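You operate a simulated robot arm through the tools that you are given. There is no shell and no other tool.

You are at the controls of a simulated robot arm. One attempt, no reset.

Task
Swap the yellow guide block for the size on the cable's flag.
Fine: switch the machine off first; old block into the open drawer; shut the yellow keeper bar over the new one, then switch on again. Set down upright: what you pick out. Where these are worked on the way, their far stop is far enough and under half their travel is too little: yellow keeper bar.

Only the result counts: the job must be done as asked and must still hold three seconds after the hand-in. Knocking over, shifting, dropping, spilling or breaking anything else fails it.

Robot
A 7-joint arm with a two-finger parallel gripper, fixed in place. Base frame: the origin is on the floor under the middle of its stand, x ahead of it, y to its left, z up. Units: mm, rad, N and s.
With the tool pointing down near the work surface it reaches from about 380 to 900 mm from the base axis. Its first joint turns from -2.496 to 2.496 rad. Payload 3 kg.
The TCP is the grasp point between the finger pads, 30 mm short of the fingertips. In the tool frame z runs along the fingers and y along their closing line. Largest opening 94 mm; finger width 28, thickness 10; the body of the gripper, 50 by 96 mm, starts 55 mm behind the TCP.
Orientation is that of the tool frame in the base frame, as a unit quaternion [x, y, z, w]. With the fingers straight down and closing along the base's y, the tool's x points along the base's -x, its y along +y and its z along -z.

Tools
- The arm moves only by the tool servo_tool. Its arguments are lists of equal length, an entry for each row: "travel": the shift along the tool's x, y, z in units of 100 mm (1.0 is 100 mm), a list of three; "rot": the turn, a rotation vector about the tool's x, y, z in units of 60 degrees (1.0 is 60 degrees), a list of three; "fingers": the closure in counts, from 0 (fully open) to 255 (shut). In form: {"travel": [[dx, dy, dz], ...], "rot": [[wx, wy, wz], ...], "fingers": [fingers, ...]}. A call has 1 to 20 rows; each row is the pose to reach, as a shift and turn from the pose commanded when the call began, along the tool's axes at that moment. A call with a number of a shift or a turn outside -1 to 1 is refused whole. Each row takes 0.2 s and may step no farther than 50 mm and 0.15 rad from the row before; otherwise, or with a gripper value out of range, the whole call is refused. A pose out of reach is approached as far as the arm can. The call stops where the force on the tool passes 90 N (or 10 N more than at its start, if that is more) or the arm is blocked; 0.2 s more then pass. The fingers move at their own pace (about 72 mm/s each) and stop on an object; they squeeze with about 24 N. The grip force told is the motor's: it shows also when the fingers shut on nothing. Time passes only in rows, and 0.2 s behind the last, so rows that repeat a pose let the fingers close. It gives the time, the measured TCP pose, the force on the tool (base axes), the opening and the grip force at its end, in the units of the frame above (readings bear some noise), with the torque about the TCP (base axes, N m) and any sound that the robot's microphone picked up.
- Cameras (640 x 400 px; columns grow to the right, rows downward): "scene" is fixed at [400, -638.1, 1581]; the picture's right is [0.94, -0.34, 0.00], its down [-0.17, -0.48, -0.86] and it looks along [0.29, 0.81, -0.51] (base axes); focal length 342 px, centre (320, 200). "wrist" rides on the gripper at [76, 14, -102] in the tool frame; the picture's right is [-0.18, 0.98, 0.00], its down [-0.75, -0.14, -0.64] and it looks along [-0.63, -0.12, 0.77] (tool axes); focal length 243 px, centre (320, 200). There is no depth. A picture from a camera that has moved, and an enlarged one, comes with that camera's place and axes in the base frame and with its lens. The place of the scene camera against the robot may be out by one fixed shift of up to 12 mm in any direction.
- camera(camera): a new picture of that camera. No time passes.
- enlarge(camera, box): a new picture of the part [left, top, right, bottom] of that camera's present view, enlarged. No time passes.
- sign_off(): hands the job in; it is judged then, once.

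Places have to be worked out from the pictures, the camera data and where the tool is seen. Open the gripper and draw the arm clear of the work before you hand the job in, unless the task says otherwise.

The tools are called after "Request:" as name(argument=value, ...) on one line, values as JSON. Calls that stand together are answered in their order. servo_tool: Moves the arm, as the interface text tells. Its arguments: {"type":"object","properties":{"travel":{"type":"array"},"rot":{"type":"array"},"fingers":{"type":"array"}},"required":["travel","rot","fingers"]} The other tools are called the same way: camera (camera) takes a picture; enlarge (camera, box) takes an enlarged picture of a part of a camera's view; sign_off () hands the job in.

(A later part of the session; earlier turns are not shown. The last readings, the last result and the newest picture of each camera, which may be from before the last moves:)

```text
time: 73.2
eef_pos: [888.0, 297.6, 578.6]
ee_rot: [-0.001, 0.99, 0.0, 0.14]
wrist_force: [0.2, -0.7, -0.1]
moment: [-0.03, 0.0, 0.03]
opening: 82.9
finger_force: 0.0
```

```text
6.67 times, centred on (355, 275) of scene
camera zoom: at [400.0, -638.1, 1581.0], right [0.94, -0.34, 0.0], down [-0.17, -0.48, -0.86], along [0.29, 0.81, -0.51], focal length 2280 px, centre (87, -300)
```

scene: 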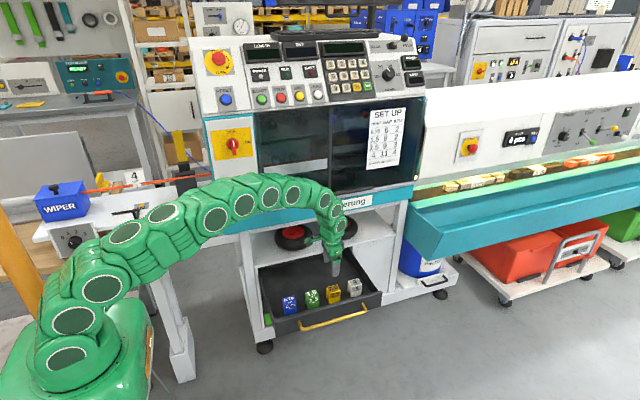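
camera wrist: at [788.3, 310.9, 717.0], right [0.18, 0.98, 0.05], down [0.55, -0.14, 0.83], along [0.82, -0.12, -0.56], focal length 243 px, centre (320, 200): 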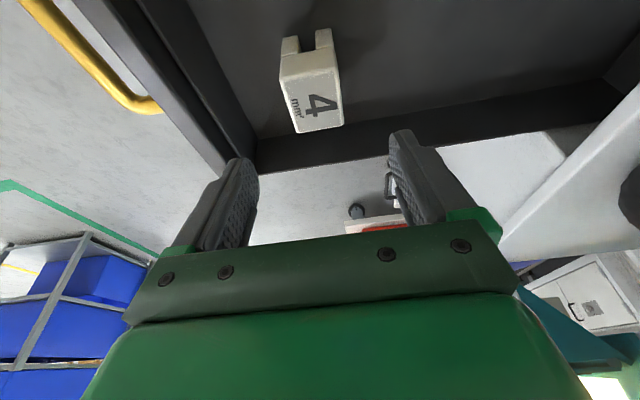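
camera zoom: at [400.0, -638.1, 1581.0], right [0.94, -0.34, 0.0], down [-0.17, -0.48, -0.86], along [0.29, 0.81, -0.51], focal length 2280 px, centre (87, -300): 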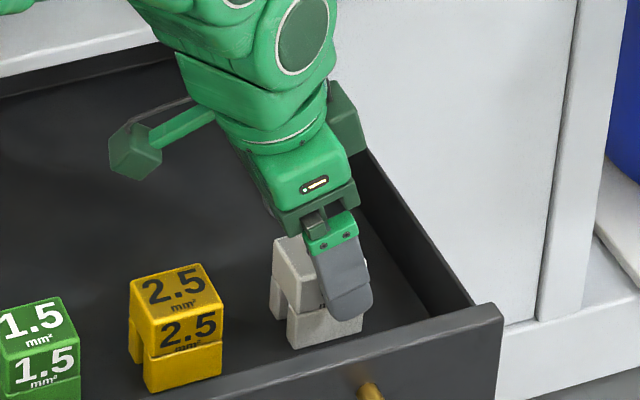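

Parallax accounted for, the fingers straddle the block correctly. I go down the last 15 mm and close along y.

Request:
servo_tool(travel=[[0.014, -0.004, 0.075], [0.027, -0.008, 0.148], [0.027, -0.008, 0.148]], rot=[[0, 0, 0], [0, 0, 0], [0, 0, 0]], fingers=[30, 30, 30])

Request:
servo_tool(travel=[[0, 0, 0], [0, 0, 0], [0, 0, 0], [0, 0, 0], [0, 0, 0], [0, 0, 0]], rot=[[0, 0, 0], [0, 0, 0], [0, 0, 0], [0, 0, 0], [0, 0, 0], [0, 0, 0]], fingers=[80, 120, 150, 200, 255, 255])

Request:
enlarge(camera="wrist", box=[220, 40, 440, 240])

Request:
enlarge(camera="scene", box=[320, 245, 390, 305])

```text
time: 74.0
eef_pos: [891.5, 297.2, 562.5]
ee_rot: [0.0, 0.99, 0.0, 0.139]
wrist_force: [0.4, -0.3, 0.0]
moment: [0.0, -0.03, 0.0]
opening: 83.0
finger_force: 0.1
```

```text
time: 75.4
eef_pos: [891.0, 295.8, 563.0]
ee_rot: [0.0, 0.99, 0.0, 0.139]
wrist_force: [0.5, 0.0, 0.4]
moment: [0.02, -0.06, 0.02]
opening: 43.6
finger_force: 23.7
```

```text
2.00 times, centred on (330, 140) of wrist
camera zoom: at [789.0, 311.3, 641.0], right [0.18, 0.98, 0.05], down [0.55, -0.14, 0.82], along [0.82, -0.12, -0.56], focal length 485 px, centre (300, 320)
```

zoom: 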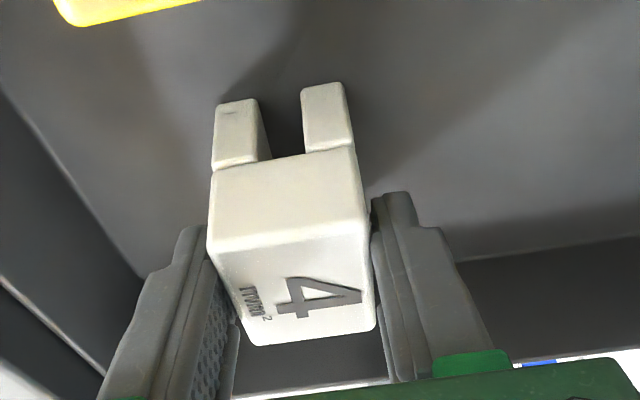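

```text
6.67 times, centred on (355, 275) of scene
camera zoom: at [400.0, -638.1, 1581.0], right [0.94, -0.34, 0.0], down [-0.17, -0.48, -0.86], along [0.29, 0.81, -0.51], focal length 2280 px, centre (87, -300)
```

zoom: 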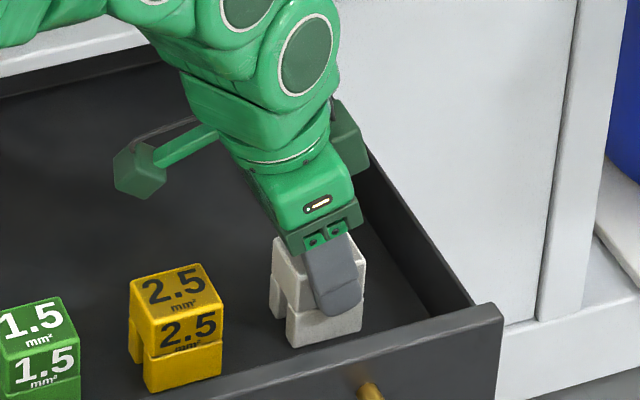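

The 43.6 mm reading suggests the tips are on the slightly wider lower part (as in the first grip, 51→47.5). I reopen, raise 5 mm and regrip on the upper part only.

Request:
servo_tool(travel=[[0, 0, 0], [0, 0, 0], [-0.0139, 0, -0.048], [-0.0139, 0, -0.048]], rot=[[0, 0, 0], [0, 0, 0], [0, 0, 0], [0, 0, 0]], fingers=[100, 80, 80, 80])

Request:
servo_tool(travel=[[0, 0, 0], [0, 0, 0], [0, 0, 0], [0, 0, 0], [0, 0, 0]], rot=[[0, 0, 0], [0, 0, 0], [0, 0, 0], [0, 0, 0], [0, 0, 0]], fingers=[120, 150, 255, 255, 255])

Request:
enlarge(camera="wrist", box=[220, 40, 440, 240])

```text
time: 76.4
eef_pos: [892.6, 296.2, 568.4]
ee_rot: [0.0, 0.99, 0.0, 0.14]
wrist_force: [0.2, -0.5, -0.1]
moment: [0.0, 0.0, -0.04]
opening: 64.3
finger_force: 0.2
```

```text
time: 77.6
eef_pos: [891.4, 296.7, 568.6]
ee_rot: [0.0, 0.99, 0.0, 0.139]
wrist_force: [2.0, 0.0, 4.0]
moment: [0.02, -0.02, 0.03]
opening: 39.5
finger_force: 24.1
```

```text
2.00 times, centred on (330, 140) of wrist
camera zoom: at [789.0, 311.8, 646.3], right [0.18, 0.98, 0.05], down [0.55, -0.14, 0.83], along [0.82, -0.12, -0.56], focal length 485 px, centre (300, 320)
```

zoom: 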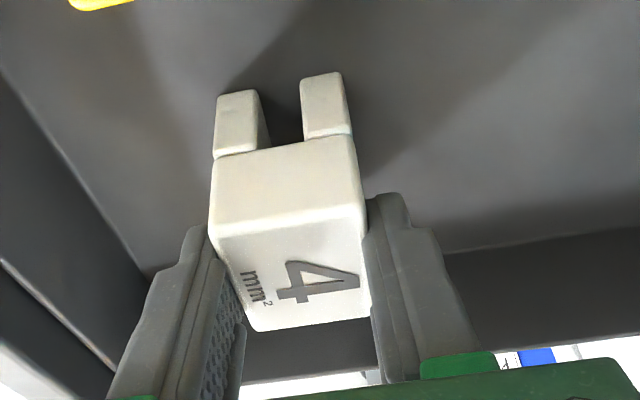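

Now it reads 39.5 mm, on the upper part. I lift gently.

Request:
servo_tool(travel=[[-0.0139, 0, -0.048], [-0.0554, 0, -0.192], [-0.11, 0, -0.384], [-0.11, 0, -0.384]], rot=[[0, 0, 0], [0, 0, 0], [0, 0, 0], [0, 0, 0]], fingers=[255, 255, 255, 255])

Request:
camera(camera="wrist")

Request:
enlarge(camera="scene", box=[310, 235, 390, 305])

```text
time: 78.6
eef_pos: [891.0, 295.7, 607.5]
ee_rot: [0.0, 0.99, -0.001, 0.139]
wrist_force: [-0.4, 0.1, -1.2]
moment: [0.01, -0.01, 0.03]
opening: 39.7
finger_force: 24.0
```

```text
taken
camera wrist: at [788.8, 311.1, 685.3], right [0.18, 0.98, 0.05], down [0.55, -0.14, 0.82], along [0.82, -0.12, -0.56], focal length 243 px, centre (320, 200)
```

wrist: 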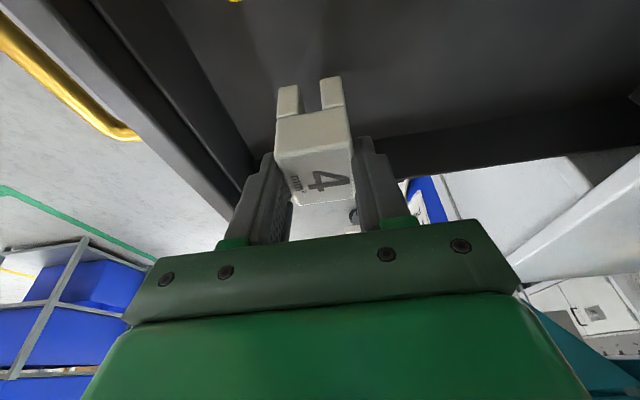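

```text
5.71 times, centred on (350, 270) of scene
camera zoom: at [400.0, -638.1, 1581.0], right [0.94, -0.34, 0.0], down [-0.17, -0.48, -0.86], along [0.29, 0.81, -0.51], focal length 1955 px, centre (149, -200)
```

zoom: 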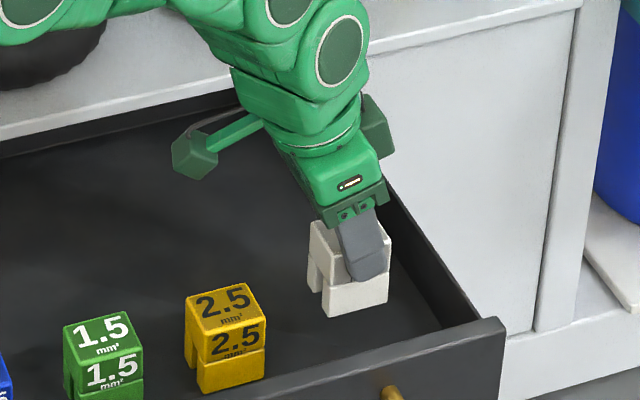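

Block 4 is lifted cleanly. I raise it above the others and carry it to a free spot behind the row, near (745, 375).

Request:
servo_tool(travel=[[-0.072, 0, -0.252], [-0.145, 0, -0.504]], rot=[[0, 0, 0], [0, 0, 0]], fingers=[255, 255])

Request:
servo_tool(travel=[[0.23, 0.13, -0.067], [0.46, 0.26, -0.134], [0.7, 0.395, -0.202]], rot=[[0, 0, 0], [0, 0, 0], [0, 0, 0]], fingers=[255, 255, 255])

Request:
servo_tool(travel=[[0.23, 0.13, -0.067], [0.46, 0.26, -0.134], [0.7, 0.395, -0.202]], rot=[[0, 0, 0], [0, 0, 0], [0, 0, 0]], fingers=[255, 255, 255])

Request:
camera(camera="wrist")

Request:
enlarge(camera="scene", box=[260, 200, 390, 310])

```text
time: 79.2
eef_pos: [891.7, 296.2, 662.1]
ee_rot: [0.0, 0.99, 0.0, 0.141]
wrist_force: [-0.2, -0.3, -1.0]
moment: [-0.02, 0.01, 0.02]
opening: 39.5
finger_force: 23.9
```

```text
time: 80.0
eef_pos: [817.3, 334.3, 659.3]
ee_rot: [0.0, 0.991, -0.001, 0.137]
wrist_force: [0.0, -0.2, -0.9]
moment: [-0.01, 0.0, 0.02]
opening: 39.7
finger_force: 24.6
```

```text
time: 80.8
eef_pos: [745.1, 377.4, 659.5]
ee_rot: [0.0, 0.99, 0.0, 0.139]
wrist_force: [-0.3, -0.2, -0.4]
moment: [-0.04, 0.02, -0.01]
opening: 39.7
finger_force: 23.5
```

```text
taken
camera wrist: at [643.1, 391.4, 736.8], right [0.18, 0.98, 0.05], down [0.55, -0.14, 0.83], along [0.82, -0.12, -0.56], focal length 243 px, centre (320, 200)
```

wrist: 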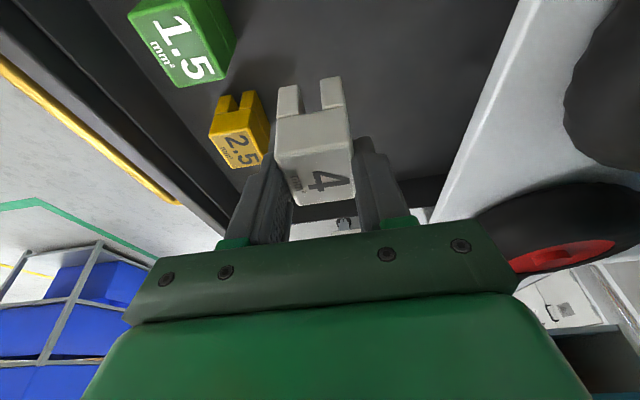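

```text
3.64 times, centred on (325, 255) of scene
camera zoom: at [400.0, -638.1, 1581.0], right [0.94, -0.34, 0.0], down [-0.17, -0.48, -0.86], along [0.29, 0.81, -0.51], focal length 1244 px, centre (302, 0)
```

zoom: 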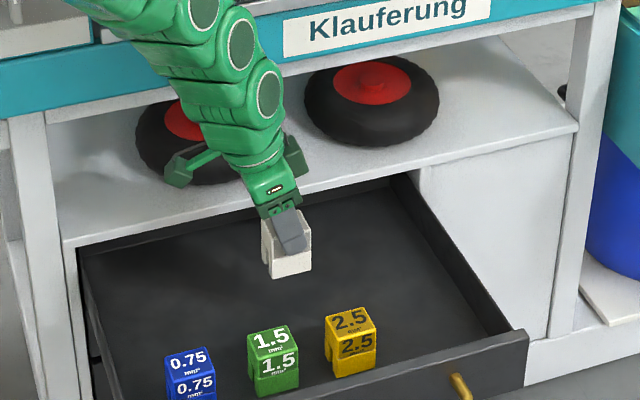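

The spot is clear. I lower the block to just above the floor there, with contact expected at TCP z≈569.

Request:
servo_tool(travel=[[0.08, -0.05, 0.27], [0.16, -0.1, 0.54], [0.233, -0.1, 0.806], [0.233, -0.1, 0.806]], rot=[[0, 0, 0], [0, 0, 0], [0, 0, 0], [0, 0, 0]], fingers=[255, 255, 255, 255])

Request:
servo_tool(travel=[[0.007, 0, 0.024], [0.007, 0, 0.024]], rot=[[0, 0, 0], [0, 0, 0]], fingers=[255, 255])

Request:
enlarge(camera="scene", box=[270, 220, 370, 310])

```text
time: 81.8
eef_pos: [745.4, 366.4, 575.7]
ee_rot: [0.0, 0.99, -0.001, 0.139]
wrist_force: [-0.6, 0.4, -1.3]
moment: [0.01, 0.02, -0.02]
opening: 39.5
finger_force: 24.3
```

```text
time: 82.4
eef_pos: [744.4, 367.0, 572.2]
ee_rot: [0.0, 0.99, 0.0, 0.139]
wrist_force: [-0.2, -0.2, -2.1]
moment: [0.01, 0.01, 0.02]
opening: 39.6
finger_force: 23.6
```

```text
4.44 times, centred on (320, 265) of scene
camera zoom: at [400.0, -638.1, 1581.0], right [0.94, -0.34, 0.0], down [-0.17, -0.48, -0.86], along [0.29, 0.81, -0.51], focal length 1520 px, centre (320, -89)
```

zoom: 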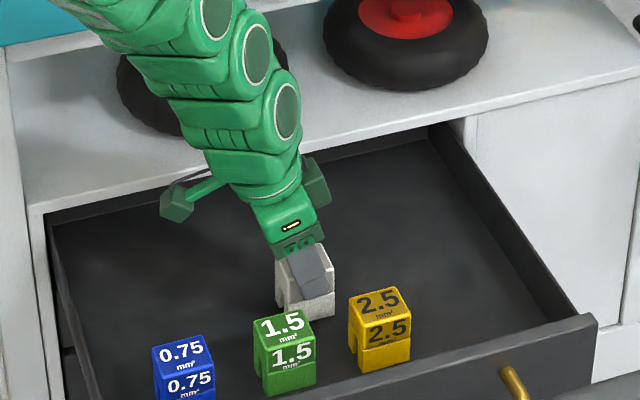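

Request:
servo_tool(travel=[[0.0042, 0, 0.0144], [0.0042, 0, 0.0144]], rot=[[0, 0, 0], [0, 0, 0]], fingers=[255, 255])

Request:
servo_tool(travel=[[0.0028, 0, 0.0096], [0.0028, 0, 0.0096]], rot=[[0, 0, 0], [0, 0, 0]], fingers=[255, 255])

Request:
servo_tool(travel=[[0.0028, 0, 0.0096], [0.0028, 0, 0.0096]], rot=[[0, 0, 0], [0, 0, 0]], fingers=[255, 255])

```text
time: 83.0
eef_pos: [745.9, 366.1, 571.7]
ee_rot: [0.001, 0.99, 0.0, 0.139]
wrist_force: [-0.7, -0.2, -0.8]
moment: [-0.02, 0.01, 0.03]
opening: 39.5
finger_force: 24.1
```

```text
time: 83.6
eef_pos: [745.7, 365.6, 571.8]
ee_rot: [0.0, 0.99, 0.0, 0.14]
wrist_force: [0.6, 0.9, -0.7]
moment: [0.0, 0.01, 0.01]
opening: 39.7
finger_force: 23.8
```

```text
time: 84.2
eef_pos: [744.4, 366.6, 571.0]
ee_rot: [0.0, 0.99, 0.001, 0.139]
wrist_force: [0.3, -1.0, -1.1]
moment: [-0.04, 0.01, 0.01]
opening: 39.7
finger_force: 24.3
```

Request:
servo_tool(travel=[[0.0042, 0, 0.0144], [0.0042, 0, 0.0144]], rot=[[0, 0, 0], [0, 0, 0]], fingers=[255, 255])

Request:
servo_tool(travel=[[0.0028, 0, 0.0096], [0.0028, 0, 0.0096]], rot=[[0, 0, 0], [0, 0, 0]], fingers=[255, 255])

```text
time: 84.8
eef_pos: [744.2, 364.6, 568.6]
ee_rot: [0.0, 0.99, -0.001, 0.139]
wrist_force: [0.1, 0.5, -0.8]
moment: [0.0, 0.0, 0.02]
opening: 39.8
finger_force: 23.8
```

```text
time: 85.4
eef_pos: [742.9, 365.9, 569.6]
ee_rot: [0.0, 0.99, -0.001, 0.14]
wrist_force: [-2.2, -1.9, 11.5]
moment: [-0.01, 0.19, -0.01]
opening: 39.3
finger_force: 23.7
```

Gentle contact (11.5 N). I relieve 0.5 mm, then open the fingers modestly.

Request:
servo_tool(travel=[[-0.0014, 0, -0.0048], [-0.0014, 0, -0.0048]], rot=[[0, 0, 0], [0, 0, 0]], fingers=[255, 255])

Request:
servo_tool(travel=[[0, 0, 0], [0, 0, 0], [0, 0, 0]], rot=[[0, 0, 0], [0, 0, 0], [0, 0, 0]], fingers=[120, 100, 100])

Request:
enlarge(camera="wrist", box=[220, 40, 440, 240])

Request:
enlarge(camera="scene", box=[300, 240, 360, 300])

```text
time: 86.0
eef_pos: [745.2, 365.4, 568.9]
ee_rot: [0.0, 0.99, 0.0, 0.139]
wrist_force: [0.9, 0.6, 1.8]
moment: [0.09, -0.17, 0.02]
opening: 39.6
finger_force: 24.1
```

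```text
time: 86.8
eef_pos: [745.3, 365.6, 569.6]
ee_rot: [0.0, 0.99, -0.001, 0.139]
wrist_force: [-0.5, 0.1, 0.1]
moment: [0.01, 0.0, 0.02]
opening: 57.5
finger_force: 0.1
```

```text
2.00 times, centred on (330, 140) of wrist
camera zoom: at [642.3, 380.1, 646.5], right [0.18, 0.98, 0.05], down [0.55, -0.14, 0.82], along [0.82, -0.12, -0.56], focal length 485 px, centre (300, 320)
```

zoom: 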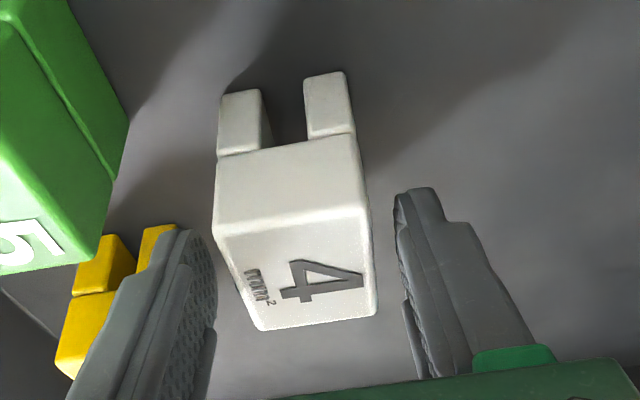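

```text
6.67 times, centred on (330, 270) of scene
camera zoom: at [400.0, -638.1, 1581.0], right [0.94, -0.34, 0.0], down [-0.17, -0.48, -0.86], along [0.29, 0.81, -0.51], focal length 2280 px, centre (253, -267)
```

zoom: 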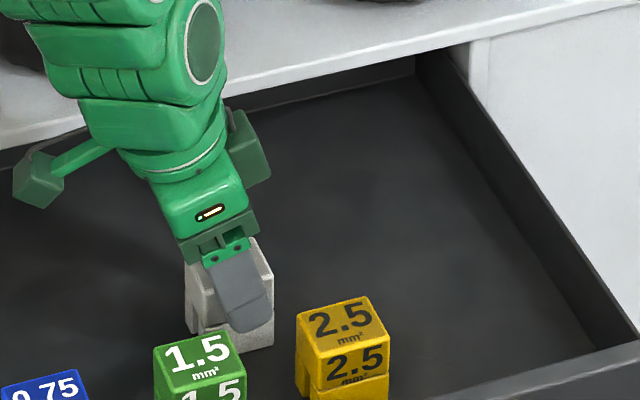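

Block 4 stands upright at the new spot. I rise straight up and look back.

Request:
servo_tool(travel=[[-0.0277, 0, -0.096], [-0.11, 0, -0.384], [-0.2, 0, -0.69], [-0.263, 0, -0.912]], rot=[[0, 0, 0], [0, 0, 0], [0, 0, 0], [0, 0, 0]], fingers=[100, 80, 60, 50])

Request:
servo_tool(travel=[[0, 0, 0], [0, 0, 0], [0, 0, 0]], rot=[[0, 0.1, 0], [0, 0.2, 0], [0, 0.267, 0]], fingers=[50, 50, 50])

Request:
enlarge(camera="scene", box=[270, 230, 370, 310])

```text
time: 87.8
eef_pos: [745.8, 366.9, 664.7]
ee_rot: [-0.002, 0.99, 0.001, 0.139]
wrist_force: [0.0, -0.7, 0.7]
moment: [0.01, -0.05, 0.0]
opening: 75.8
finger_force: 0.0
```

```text
time: 88.6
eef_pos: [744.1, 366.9, 663.7]
ee_rot: [-0.001, 1.0, 0.0, -0.001]
wrist_force: [-0.4, 0.0, 0.5]
moment: [0.01, 0.0, 0.02]
opening: 75.6
finger_force: 0.1
```

```text
5.00 times, centred on (320, 270) of scene
camera zoom: at [400.0, -638.1, 1581.0], right [0.94, -0.34, 0.0], down [-0.17, -0.48, -0.86], along [0.29, 0.81, -0.51], focal length 1710 px, centre (320, -150)
```

zoom: 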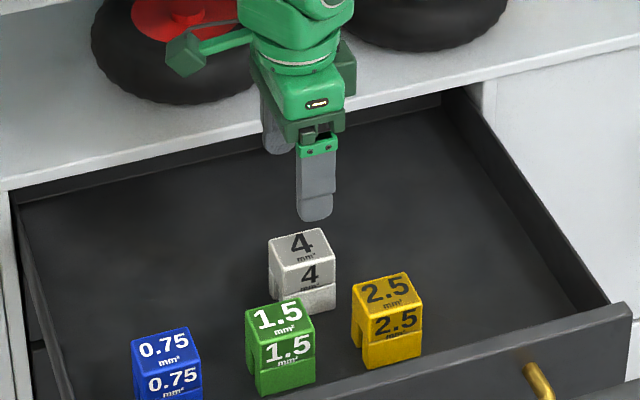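

All four blocks are upright. I yaw back so the fingers close along x for the regrasp.

Request:
servo_tool(travel=[[0, 0, 0], [0, 0, 0], [0, 0, 0], [0, 0, 0], [0, 0, 0], [0, 0, 0], [0, 0, 0]], rot=[[0, 0, -0.142], [0, 0, -0.284], [0, 0, -0.426], [0, 0, -0.568], [0, 0, -0.71], [0, 0, -0.852], [0, 0, -0.99]], fingers=[50, 50, 50, 50, 50, 50, 50])

Request:
servo_tool(travel=[[0, 0, 0], [0, 0, 0], [0, 0, 0], [0, 0, 0]], rot=[[0, 0, -0.142], [0, 0, -0.284], [0, 0, -0.426], [0, 0, -0.51]], fingers=[50, 50, 50, 50])

Request:
camera(camera="wrist")

Request:
enlarge(camera="wrist", box=[270, 60, 380, 160])

```text
time: 90.2
eef_pos: [744.8, 365.6, 664.7]
ee_rot: [-0.497, 0.868, 0.0, -0.002]
wrist_force: [0.2, 0.4, 0.9]
moment: [0.02, 0.01, 0.01]
opening: 75.7
finger_force: 0.0
```

```text
time: 91.2
eef_pos: [745.1, 365.5, 663.0]
ee_rot: [0.708, -0.707, -0.001, 0.001]
wrist_force: [0.7, -0.6, -0.3]
moment: [0.0, 0.01, 0.0]
opening: 75.5
finger_force: 0.1
```

```text
taken
camera wrist: at [730.1, 289.9, 766.3], right [-0.98, 0.18, 0.0], down [0.14, 0.75, 0.64], along [0.12, 0.63, -0.77], focal length 243 px, centre (320, 200)
```

wrist: 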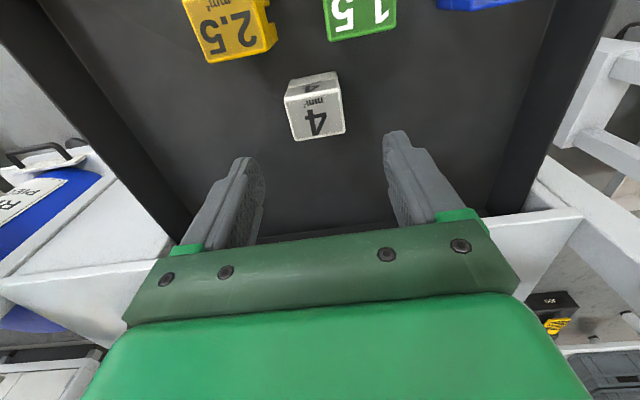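

```text
4.00 times, centred on (325, 110) of wrist
camera zoom: at [730.1, 289.9, 766.3], right [-0.98, 0.18, 0.0], down [0.14, 0.75, 0.64], along [0.12, 0.63, -0.77], focal length 970 px, centre (300, 560)
```

zoom: 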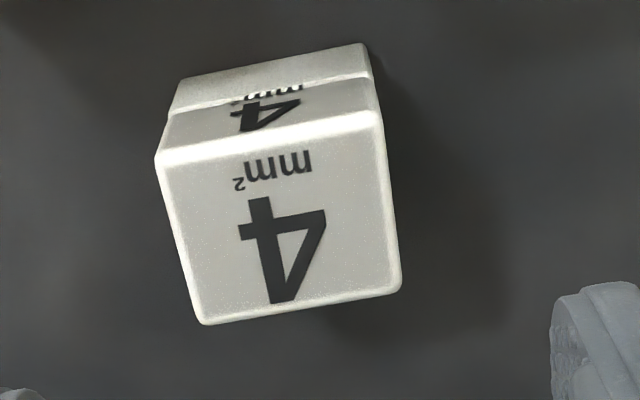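

Block 4 is now at (747.7, 367) with no twist. I descend over it with the fingers open along x.

Request:
servo_tool(travel=[[-0.013, -0.026, 0.2], [-0.013, -0.026, 0.5], [-0.013, -0.026, 0.75], [-0.013, -0.026, 0.75]], rot=[[0, 0, 0], [0, 0, 0], [0, 0, 0], [0, 0, 0]], fingers=[50, 50, 50, 50])

Request:
enlarge(camera="wrist", box=[220, 60, 420, 240])

Request:
enlarge(camera="scene", box=[280, 230, 360, 300])

```text
time: 92.2
eef_pos: [747.4, 366.7, 588.9]
ee_rot: [0.707, -0.707, -0.001, 0.0]
wrist_force: [0.3, -0.4, -0.2]
moment: [-0.01, -0.03, -0.01]
opening: 75.7
finger_force: 0.0
```

```text
2.22 times, centred on (320, 150) of wrist
camera zoom: at [732.5, 292.2, 691.4], right [-0.98, 0.18, 0.0], down [0.14, 0.75, 0.64], along [0.12, 0.63, -0.77], focal length 539 px, centre (320, 311)
```

zoom: 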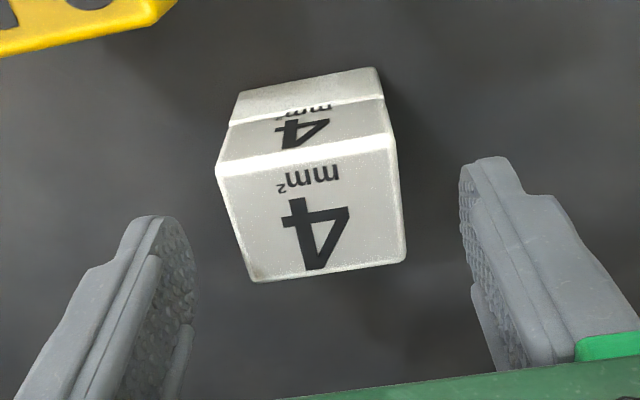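

```text
5.71 times, centred on (320, 265) of scene
camera zoom: at [400.0, -638.1, 1581.0], right [0.94, -0.34, 0.0], down [-0.17, -0.48, -0.86], along [0.29, 0.81, -0.51], focal length 1955 px, centre (320, -171)
```

zoom: 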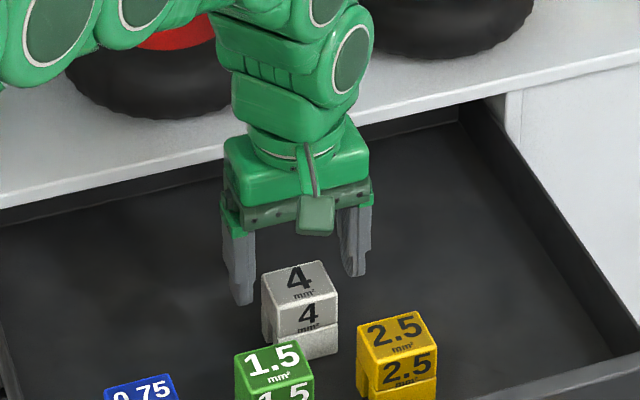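

Aligned. I go down the last 19 mm and close on the upper part.

Request:
servo_tool(travel=[[0, -0.002, 0.1], [0, -0.002, 0.194], [0, -0.002, 0.194]], rot=[[0, 0, 0], [0, 0, 0], [0, 0, 0]], fingers=[50, 50, 50])

Request:
servo_tool(travel=[[0, 0, 0], [0, 0, 0], [0, 0, 0], [0, 0, 0], [0, 0, 0]], rot=[[0, 0, 0], [0, 0, 0], [0, 0, 0], [0, 0, 0], [0, 0, 0]], fingers=[90, 120, 255, 255, 255])

Request:
enlarge(camera="wrist", box=[220, 60, 420, 240])

```text
time: 93.0
eef_pos: [747.9, 367.4, 568.9]
ee_rot: [0.708, -0.706, 0.0, 0.0]
wrist_force: [-0.7, 0.0, 0.1]
moment: [-0.05, 0.0, 0.02]
opening: 75.6
finger_force: 0.1
```

```text
time: 94.2
eef_pos: [747.5, 367.1, 569.5]
ee_rot: [0.707, -0.707, 0.0, 0.0]
wrist_force: [-0.6, 0.7, -0.3]
moment: [-0.03, 0.0, 0.0]
opening: 47.5
finger_force: 23.9
```

```text
2.22 times, centred on (320, 150) of wrist
camera zoom: at [732.5, 292.0, 671.7], right [-0.98, 0.18, 0.0], down [0.14, 0.75, 0.64], along [0.12, 0.63, -0.77], focal length 539 px, centre (320, 311)
```

zoom: 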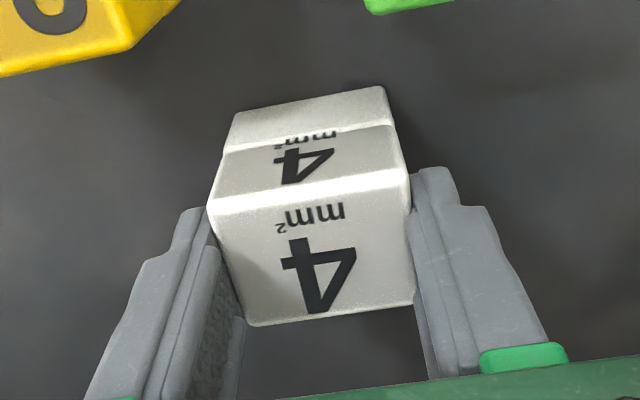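

Gripped at 47.5 mm on the upper part, centred. I lift a little to check, then up clear of the drawer.

Request:
servo_tool(travel=[[0, 0, -0.1], [0, 0, -0.3], [0, 0, -0.6], [0, 0, -0.95]], rot=[[0, 0, 0], [0, 0, 0], [0, 0, 0], [0, 0, 0]], fingers=[255, 255, 255, 255])

Request:
camera(camera="wrist")

Request:
enlarge(camera="scene", box=[260, 200, 390, 310])

```text
time: 95.2
eef_pos: [748.5, 366.1, 664.6]
ee_rot: [-0.707, 0.707, 0.001, -0.001]
wrist_force: [0.3, -0.4, -1.0]
moment: [-0.03, 0.03, 0.01]
opening: 47.6
finger_force: 24.0
```

```text
taken
camera wrist: at [733.3, 290.8, 768.1], right [-0.98, 0.18, 0.0], down [0.14, 0.75, 0.64], along [0.12, 0.63, -0.77], focal length 243 px, centre (320, 200)
```

wrist: 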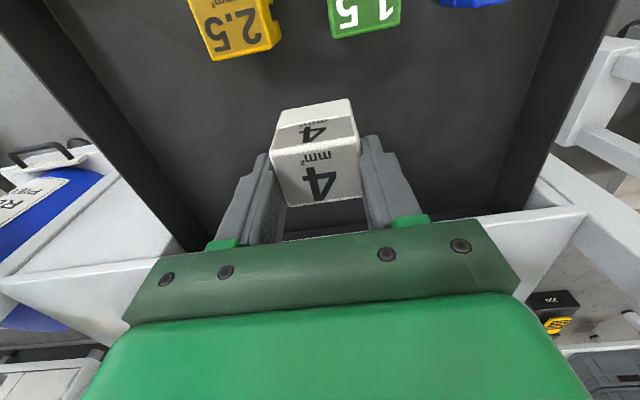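

```text
3.64 times, centred on (325, 255) of scene
camera zoom: at [400.0, -638.1, 1581.0], right [0.94, -0.34, 0.0], down [-0.17, -0.48, -0.86], along [0.29, 0.81, -0.51], focal length 1244 px, centre (302, 0)
```

zoom: 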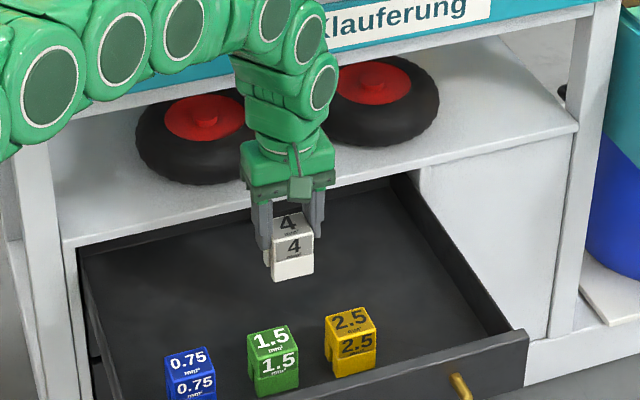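

Block 4 is in hand and the drawer shows 0.75, 1.5 and 2.5 upright. I carry it back along the earlier path.

Request:
servo_tool(travel=[[0.17, 0.1, -0.3], [0.34, 0.2, -0.6], [0.5, 0.3, -0.95]], rot=[[0, 0, 0], [0, 0, 0], [0, 0, 0]], fingers=[255, 255, 255])

Request:
servo_tool(travel=[[0.06, 0.2, -0.3], [0.12, 0.4, -0.6], [0.17, 0.6, -0.95]], rot=[[0, 0, 0], [0, 0, 0], [0, 0, 0]], fingers=[255, 255, 255])

Request:
servo_tool(travel=[[0, 0.17, -0.3], [0, 0.34, -0.6], [0, 0.5, -0.95]], rot=[[0, 0, 0], [0, 0, 0], [0, 0, 0]], fingers=[255, 255, 255])

Request:
camera(camera="scene")

```text
time: 96.0
eef_pos: [718.2, 317.5, 758.3]
ee_rot: [0.708, -0.706, 0.0, 0.001]
wrist_force: [0.4, 0.1, -0.6]
moment: [0.01, -0.02, 0.0]
opening: 47.3
finger_force: 23.9
```

```text
time: 96.8
eef_pos: [659.6, 297.6, 853.6]
ee_rot: [-0.707, 0.707, -0.001, 0.0]
wrist_force: [-0.2, 0.4, -0.8]
moment: [-0.01, -0.01, 0.02]
opening: 47.3
finger_force: 23.3
```

```text
time: 97.6
eef_pos: [607.8, 298.5, 949.2]
ee_rot: [-0.707, 0.707, -0.002, 0.0]
wrist_force: [-0.7, 0.7, -2.0]
moment: [0.02, 0.0, -0.04]
opening: 47.4
finger_force: 23.9
```

```text
taken
```

scene: 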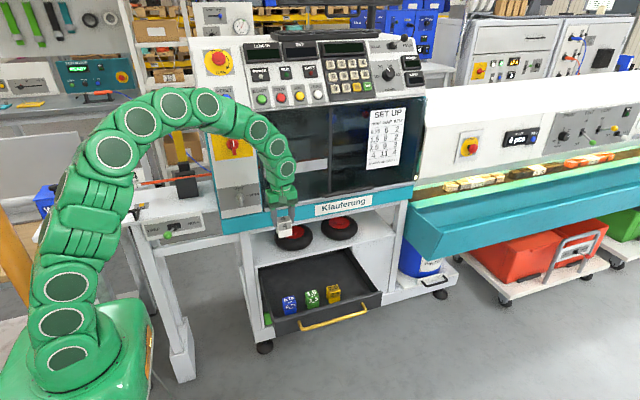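

The carry is smooth. I continue up and left toward the holder.

Request:
servo_tool(travel=[[-0.07, 0.25, -0.3], [-0.14, 0.5, -0.6], [-0.2, 0.75, -0.95]], rot=[[0, 0, 0], [0, 0, 0], [0, 0, 0]], fingers=[255, 255, 255])

Request:
servo_tool(travel=[[-0.14, 0.3, -0.2], [-0.28, 0.6, -0.4], [-0.42, 0.92, -0.6]], rot=[[0, 0, 0], [0, 0, 0], [0, 0, 0]], fingers=[255, 255, 255])

Request:
servo_tool(travel=[[-0.2, 0.3, -0.14], [-0.4, 0.6, -0.28], [-0.58, 0.92, -0.41]], rot=[[0, 0, 0], [0, 0, 0], [0, 0, 0]], fingers=[255, 255, 255])

Request:
camera(camera="scene")

```text
time: 98.4
eef_pos: [533.7, 319.3, 1045.5]
ee_rot: [-0.707, 0.707, 0.0, 0.0]
wrist_force: [-0.2, -0.1, -1.2]
moment: [0.01, -0.01, 0.0]
opening: 47.5
finger_force: 24.1
```

```text
time: 99.2
eef_pos: [442.1, 360.4, 1106.2]
ee_rot: [0.707, -0.707, 0.0, 0.001]
wrist_force: [-0.4, 0.4, -0.7]
moment: [0.0, 0.02, -0.04]
opening: 47.3
finger_force: 24.1
```

```text
time: 100.0
eef_pos: [350.2, 419.9, 1146.1]
ee_rot: [0.707, -0.707, 0.0, 0.0]
wrist_force: [-0.1, 0.6, -1.6]
moment: [-0.01, 0.0, -0.01]
opening: 47.3
finger_force: 24.2
```

```text
taken
```

scene: 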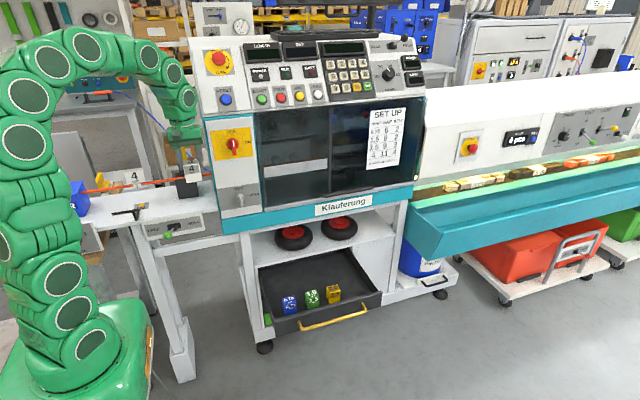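

Now I move to above the holder; from there the empty pocket was visible past the block in the wrist view.

Request:
servo_tool(travel=[[-0.32, 0.13, 0], [-0.64, 0.26, 0], [-0.95, 0.39, 0]], rot=[[0, 0, 0], [0, 0, 0], [0, 0, 0]], fingers=[255, 255, 255])

Request:
servo_tool(travel=[[-0.32, 0, 0], [-0.64, 0, 0], [-0.97, 0, 0], [-0.97, 0, 0]], rot=[[0, 0, 0], [0, 0, 0], [0, 0, 0], [0, 0, 0]], fingers=[255, 255, 255, 255])

Request:
camera(camera="wrist")

Request:
enlarge(camera="wrist", box=[250, 20, 390, 120])

Request:
enlarge(camera="scene", box=[160, 120, 220, 205])

```text
time: 100.8
eef_pos: [310.3, 517.3, 1145.0]
ee_rot: [-0.707, 0.707, 0.0, 0.0]
wrist_force: [0.8, 0.4, -0.3]
moment: [-0.04, -0.02, 0.01]
opening: 47.6
finger_force: 23.8
```

```text
time: 101.8
eef_pos: [310.8, 613.3, 1145.1]
ee_rot: [0.707, -0.707, 0.0, 0.0]
wrist_force: [0.0, 0.2, -1.3]
moment: [0.01, 0.0, 0.02]
opening: 47.3
finger_force: 24.2
```

```text
taken
camera wrist: at [294.7, 537.0, 1247.9], right [-0.98, 0.18, 0.0], down [0.14, 0.75, 0.64], along [0.12, 0.63, -0.77], focal length 243 px, centre (320, 200)
```

wrist: 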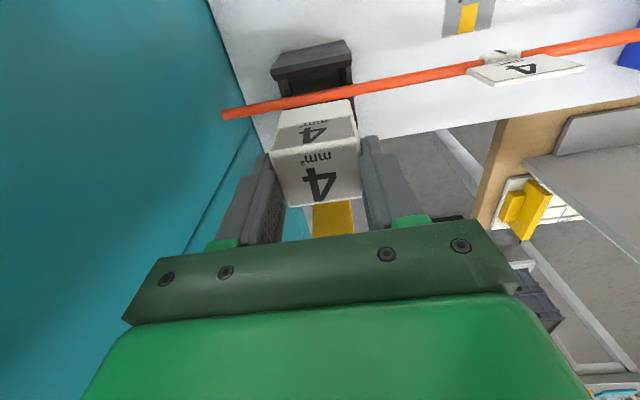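

```text
4.00 times, centred on (320, 70) of wrist
camera zoom: at [294.7, 537.0, 1247.9], right [-0.98, 0.18, 0.0], down [0.14, 0.75, 0.64], along [0.12, 0.63, -0.77], focal length 970 px, centre (320, 720)
```

zoom: 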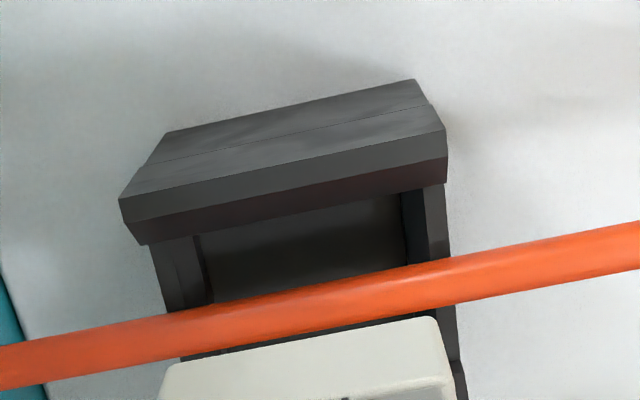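

```text
4.71 times, centred on (190, 162) of scene
camera zoom: at [400.0, -638.1, 1581.0], right [0.94, -0.34, 0.0], down [-0.17, -0.48, -0.86], along [0.29, 0.81, -0.51], focal length 1610 px, centre (932, 376)
```

zoom: 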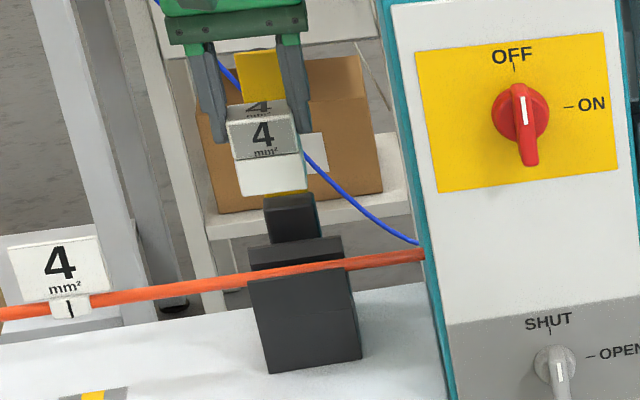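

The pocket and cable are visible, with the block centred over them at TCP (310.8, 613.3). I lower to just above the walls and check the alignment.

Request:
servo_tool(travel=[[0, 0, 0.2], [0, 0, 0.4], [0, 0, 0.53], [0, 0, 0.53]], rot=[[0, 0, 0], [0, 0, 0], [0, 0, 0], [0, 0, 0]], fingers=[255, 255, 255, 255])

Request:
enlarge(camera="wrist", box=[240, 40, 400, 160])

Request:
enlarge(camera="scene", box=[168, 145, 212, 190])

```text
time: 102.8
eef_pos: [310.3, 612.8, 1093.4]
ee_rot: [0.707, -0.707, 0.0, 0.001]
wrist_force: [-0.9, 0.0, -1.5]
moment: [0.01, -0.02, -0.01]
opening: 47.5
finger_force: 24.7
```

```text
3.33 times, centred on (320, 100) of wrist
camera zoom: at [294.9, 537.5, 1195.3], right [-0.98, 0.18, 0.0], down [0.14, 0.75, 0.64], along [0.12, 0.63, -0.77], focal length 809 px, centre (320, 533)
```

zoom: 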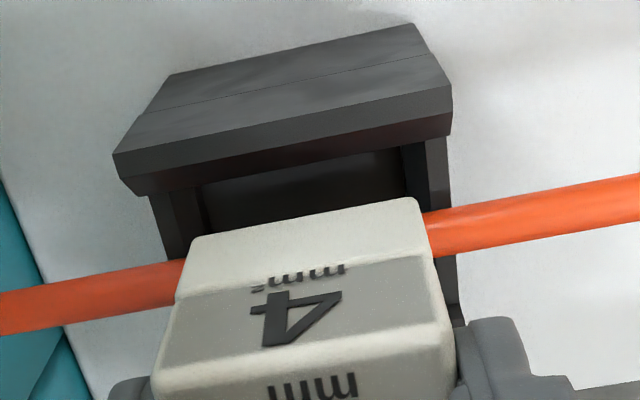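

```text
8.89 times, centred on (190, 168) of scene
camera zoom: at [400.0, -638.1, 1581.0], right [0.94, -0.34, 0.0], down [-0.17, -0.48, -0.86], along [0.29, 0.81, -0.51], focal length 3041 px, centre (1476, 489)
```

zoom: 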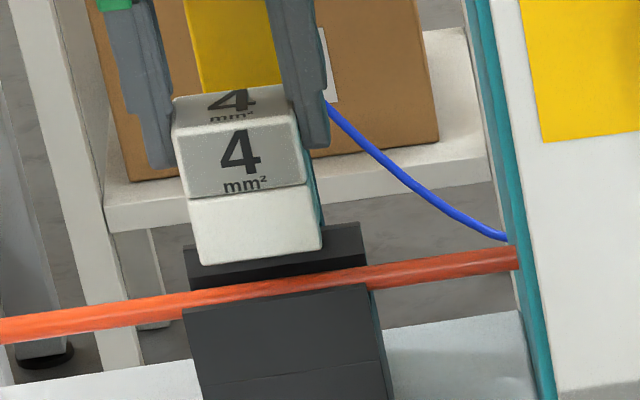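

The block's foot is just above the pocket and looks centred. I lower in small steps, watching the force for wall contact.

Request:
servo_tool(travel=[[0, 0, 0.05], [0, 0, 0.1], [0, 0, 0.1]], rot=[[0, 0, 0], [0, 0, 0], [0, 0, 0]], fingers=[255, 255, 255])

Request:
servo_tool(travel=[[0, 0, 0.02], [0, 0, 0.03], [0, 0, 0.03]], rot=[[0, 0, 0], [0, 0, 0], [0, 0, 0]], fingers=[255, 255, 255])

Request:
enlarge(camera="wrist", box=[240, 50, 400, 170])

Request:
enlarge(camera="scene", box=[168, 145, 212, 190])

```text
time: 103.6
eef_pos: [310.3, 612.8, 1082.5]
ee_rot: [-0.707, 0.708, 0.0, 0.0]
wrist_force: [-1.0, -0.7, -0.7]
moment: [-0.01, -0.01, -0.05]
opening: 47.3
finger_force: 23.9
```

```text
time: 104.4
eef_pos: [309.1, 611.7, 1078.9]
ee_rot: [-0.706, 0.708, 0.0, 0.0]
wrist_force: [-0.2, 0.6, -1.4]
moment: [-0.01, -0.01, -0.03]
opening: 47.1
finger_force: 24.2
```

```text
3.33 times, centred on (320, 110) of wrist
camera zoom: at [294.4, 537.0, 1182.1], right [-0.98, 0.18, 0.0], down [0.14, 0.75, 0.64], along [0.12, 0.63, -0.77], focal length 809 px, centre (320, 500)
```

zoom: 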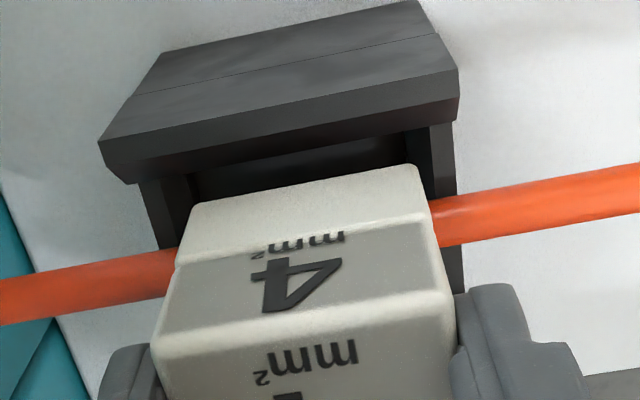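

```text
8.89 times, centred on (190, 168) of scene
camera zoom: at [400.0, -638.1, 1581.0], right [0.94, -0.34, 0.0], down [-0.17, -0.48, -0.86], along [0.29, 0.81, -0.51], focal length 3041 px, centre (1476, 489)
```

zoom: 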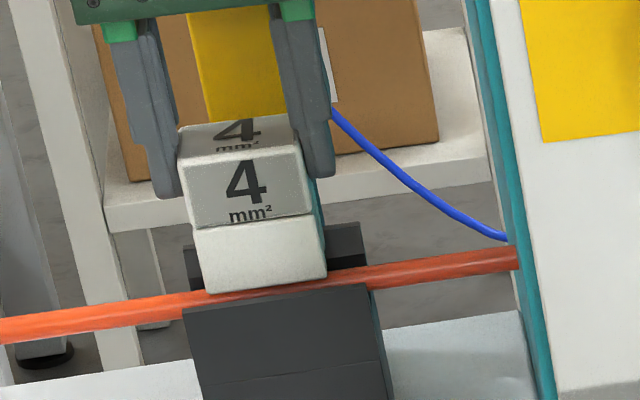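

No contact yet and the foot is at wall level. I continue down in small steps.

Request:
servo_tool(travel=[[0, 0, 0.02], [0, 0, 0.04], [0, 0, 0.04]], rot=[[0, 0, 0], [0, 0, 0], [0, 0, 0]], fingers=[255, 255, 255])

Request:
servo_tool(travel=[[0, 0, 0.02], [0, 0, 0.04], [0, 0, 0.04]], rot=[[0, 0, 0], [0, 0, 0], [0, 0, 0]], fingers=[255, 255, 255])

Request:
enlarge(camera="wrist", box=[240, 50, 400, 170])

Request:
enlarge(camera="scene", box=[168, 145, 212, 190])

```text
time: 105.2
eef_pos: [310.2, 612.0, 1075.7]
ee_rot: [0.707, -0.707, 0.0, 0.0]
wrist_force: [0.4, -0.6, -1.9]
moment: [0.0, 0.0, -0.01]
opening: 47.2
finger_force: 23.9
```

```text
time: 106.0
eef_pos: [310.5, 612.4, 1072.4]
ee_rot: [0.707, -0.707, 0.0, 0.0]
wrist_force: [0.7, -0.4, -1.1]
moment: [0.02, 0.02, -0.01]
opening: 47.6
finger_force: 24.6
```

```text
3.33 times, centred on (320, 110) of wrist
camera zoom: at [295.1, 537.1, 1173.7], right [-0.98, 0.18, 0.0], down [0.14, 0.75, 0.64], along [0.12, 0.63, -0.77], focal length 809 px, centre (320, 500)
```

zoom: 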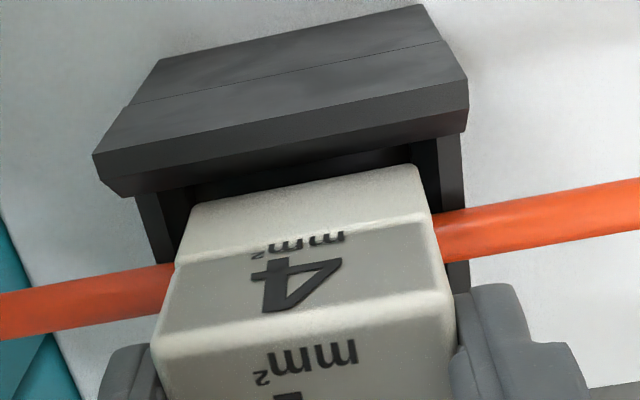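

```text
8.89 times, centred on (190, 168) of scene
camera zoom: at [400.0, -638.1, 1581.0], right [0.94, -0.34, 0.0], down [-0.17, -0.48, -0.86], along [0.29, 0.81, -0.51], focal length 3041 px, centre (1476, 489)
```

zoom: 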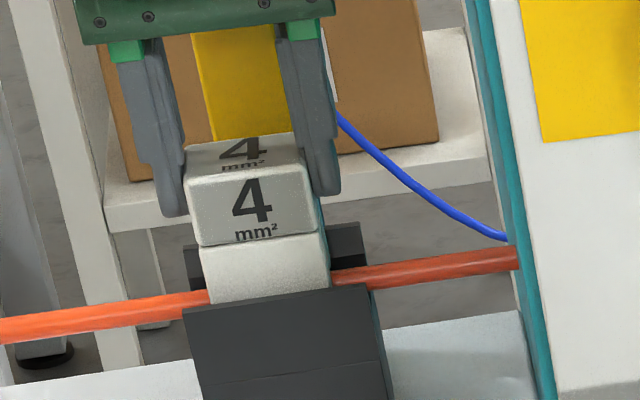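

The legs are entering behind the front wall and straddling the cable with no resistance. I carry on down.

Request:
servo_tool(travel=[[0, 0, 0.03], [0, 0, 0.06], [0, 0, 0.06]], rot=[[0, 0, 0], [0, 0, 0], [0, 0, 0]], fingers=[255, 255, 255])

Request:
servo_tool(travel=[[0, 0, 0.03], [0, 0, 0.06], [0, 0, 0.06]], rot=[[0, 0, 0], [0, 0, 0], [0, 0, 0]], fingers=[255, 255, 255])

Request:
servo_tool(travel=[[0, 0, 0.02], [0, 0, 0.04], [0, 0, 0.04]], rot=[[0, 0, 0], [0, 0, 0], [0, 0, 0]], fingers=[255, 255, 255])

Request:
enlarge(camera="scene", box=[168, 145, 212, 190])

```text
time: 106.8
eef_pos: [309.9, 612.8, 1065.5]
ee_rot: [-0.707, 0.707, -0.001, 0.0]
wrist_force: [-0.2, -0.2, -1.6]
moment: [0.03, -0.02, -0.01]
opening: 47.4
finger_force: 24.0
```

```text
time: 107.6
eef_pos: [309.8, 612.1, 1058.4]
ee_rot: [0.707, -0.707, 0.001, 0.001]
wrist_force: [0.5, -0.1, -2.2]
moment: [0.04, -0.02, -0.06]
opening: 47.2
finger_force: 24.5
```

```text
time: 108.4
eef_pos: [309.6, 611.7, 1054.9]
ee_rot: [0.707, -0.707, 0.0, 0.001]
wrist_force: [6.0, 0.0, -1.2]
moment: [-0.01, -0.4, 0.0]
opening: 47.4
finger_force: 24.0
```

```text
8.89 times, centred on (190, 168) of scene
camera zoom: at [400.0, -638.1, 1581.0], right [0.94, -0.34, 0.0], down [-0.17, -0.48, -0.86], along [0.29, 0.81, -0.51], focal length 3041 px, centre (1476, 489)
```

zoom: 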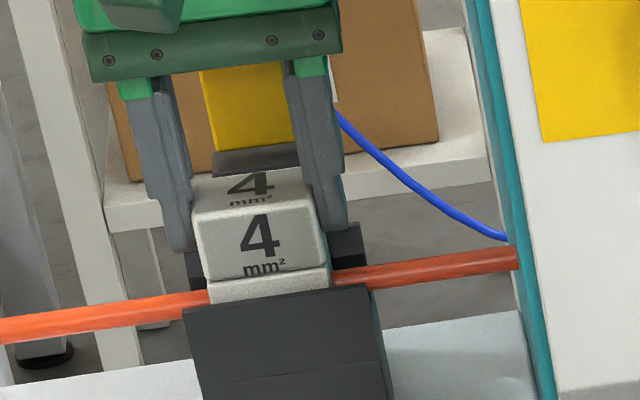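

A slight +x push (6 N) means a lead-in on the -x side is guiding the block. I shift +0.8 mm in x and continue down in small steps.

Request:
servo_tool(travel=[[0, -0.008, 0], [0, -0.008, 0.01], [0, -0.008, 0.02], [0, -0.008, 0.02]], rot=[[0, 0, 0], [0, 0, 0], [0, 0, 0], [0, 0, 0]], fingers=[255, 255, 255, 255])

Request:
servo_tool(travel=[[0, 0, 0.01], [0, 0, 0.02], [0, 0, 0.02]], rot=[[0, 0, 0], [0, 0, 0], [0, 0, 0]], fingers=[255, 255, 255])

```text
time: 109.4
eef_pos: [310.0, 611.6, 1054.0]
ee_rot: [-0.707, 0.707, 0.0, 0.001]
wrist_force: [0.3, 0.8, -1.9]
moment: [0.01, 0.0, -0.01]
opening: 47.4
finger_force: 23.9
```

```text
time: 110.2
eef_pos: [309.6, 612.2, 1051.5]
ee_rot: [-0.707, 0.707, -0.001, 0.0]
wrist_force: [-0.2, -0.1, -0.5]
moment: [0.02, -0.01, 0.01]
opening: 47.8
finger_force: 23.6
```

The side force vanished. I continue with 1.5 mm steps to the seat.

Request:
servo_tool(travel=[[0, 0, 0.015], [0, 0, 0.015]], rot=[[0, 0, 0], [0, 0, 0]], fingers=[255, 255])

Request:
servo_tool(travel=[[0, 0, 0.015], [0, 0, 0.015]], rot=[[0, 0, 0], [0, 0, 0]], fingers=[255, 255])

Request:
enlarge(camera="scene", box=[168, 145, 212, 190])

```text
time: 110.8
eef_pos: [310.6, 612.0, 1049.2]
ee_rot: [0.707, -0.707, 0.0, 0.0]
wrist_force: [-0.6, 0.1, -1.3]
moment: [0.02, -0.01, 0.0]
opening: 47.5
finger_force: 23.9
```

```text
time: 111.4
eef_pos: [312.0, 611.3, 1049.5]
ee_rot: [0.707, -0.707, -0.001, 0.0]
wrist_force: [0.5, -0.2, -1.9]
moment: [0.01, 0.01, -0.02]
opening: 47.4
finger_force: 23.9
```

```text
8.89 times, centred on (190, 168) of scene
camera zoom: at [400.0, -638.1, 1581.0], right [0.94, -0.34, 0.0], down [-0.17, -0.48, -0.86], along [0.29, 0.81, -0.51], focal length 3041 px, centre (1476, 489)
```

zoom: 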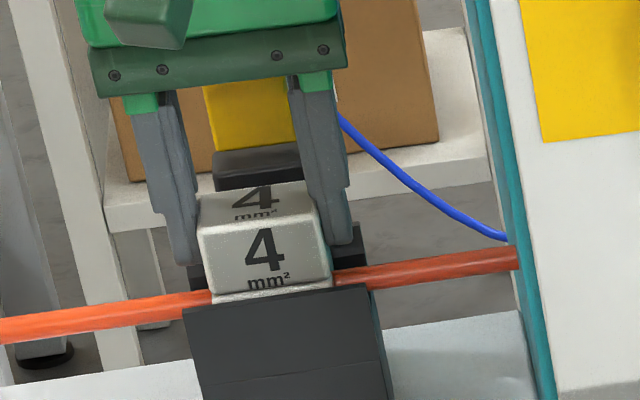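

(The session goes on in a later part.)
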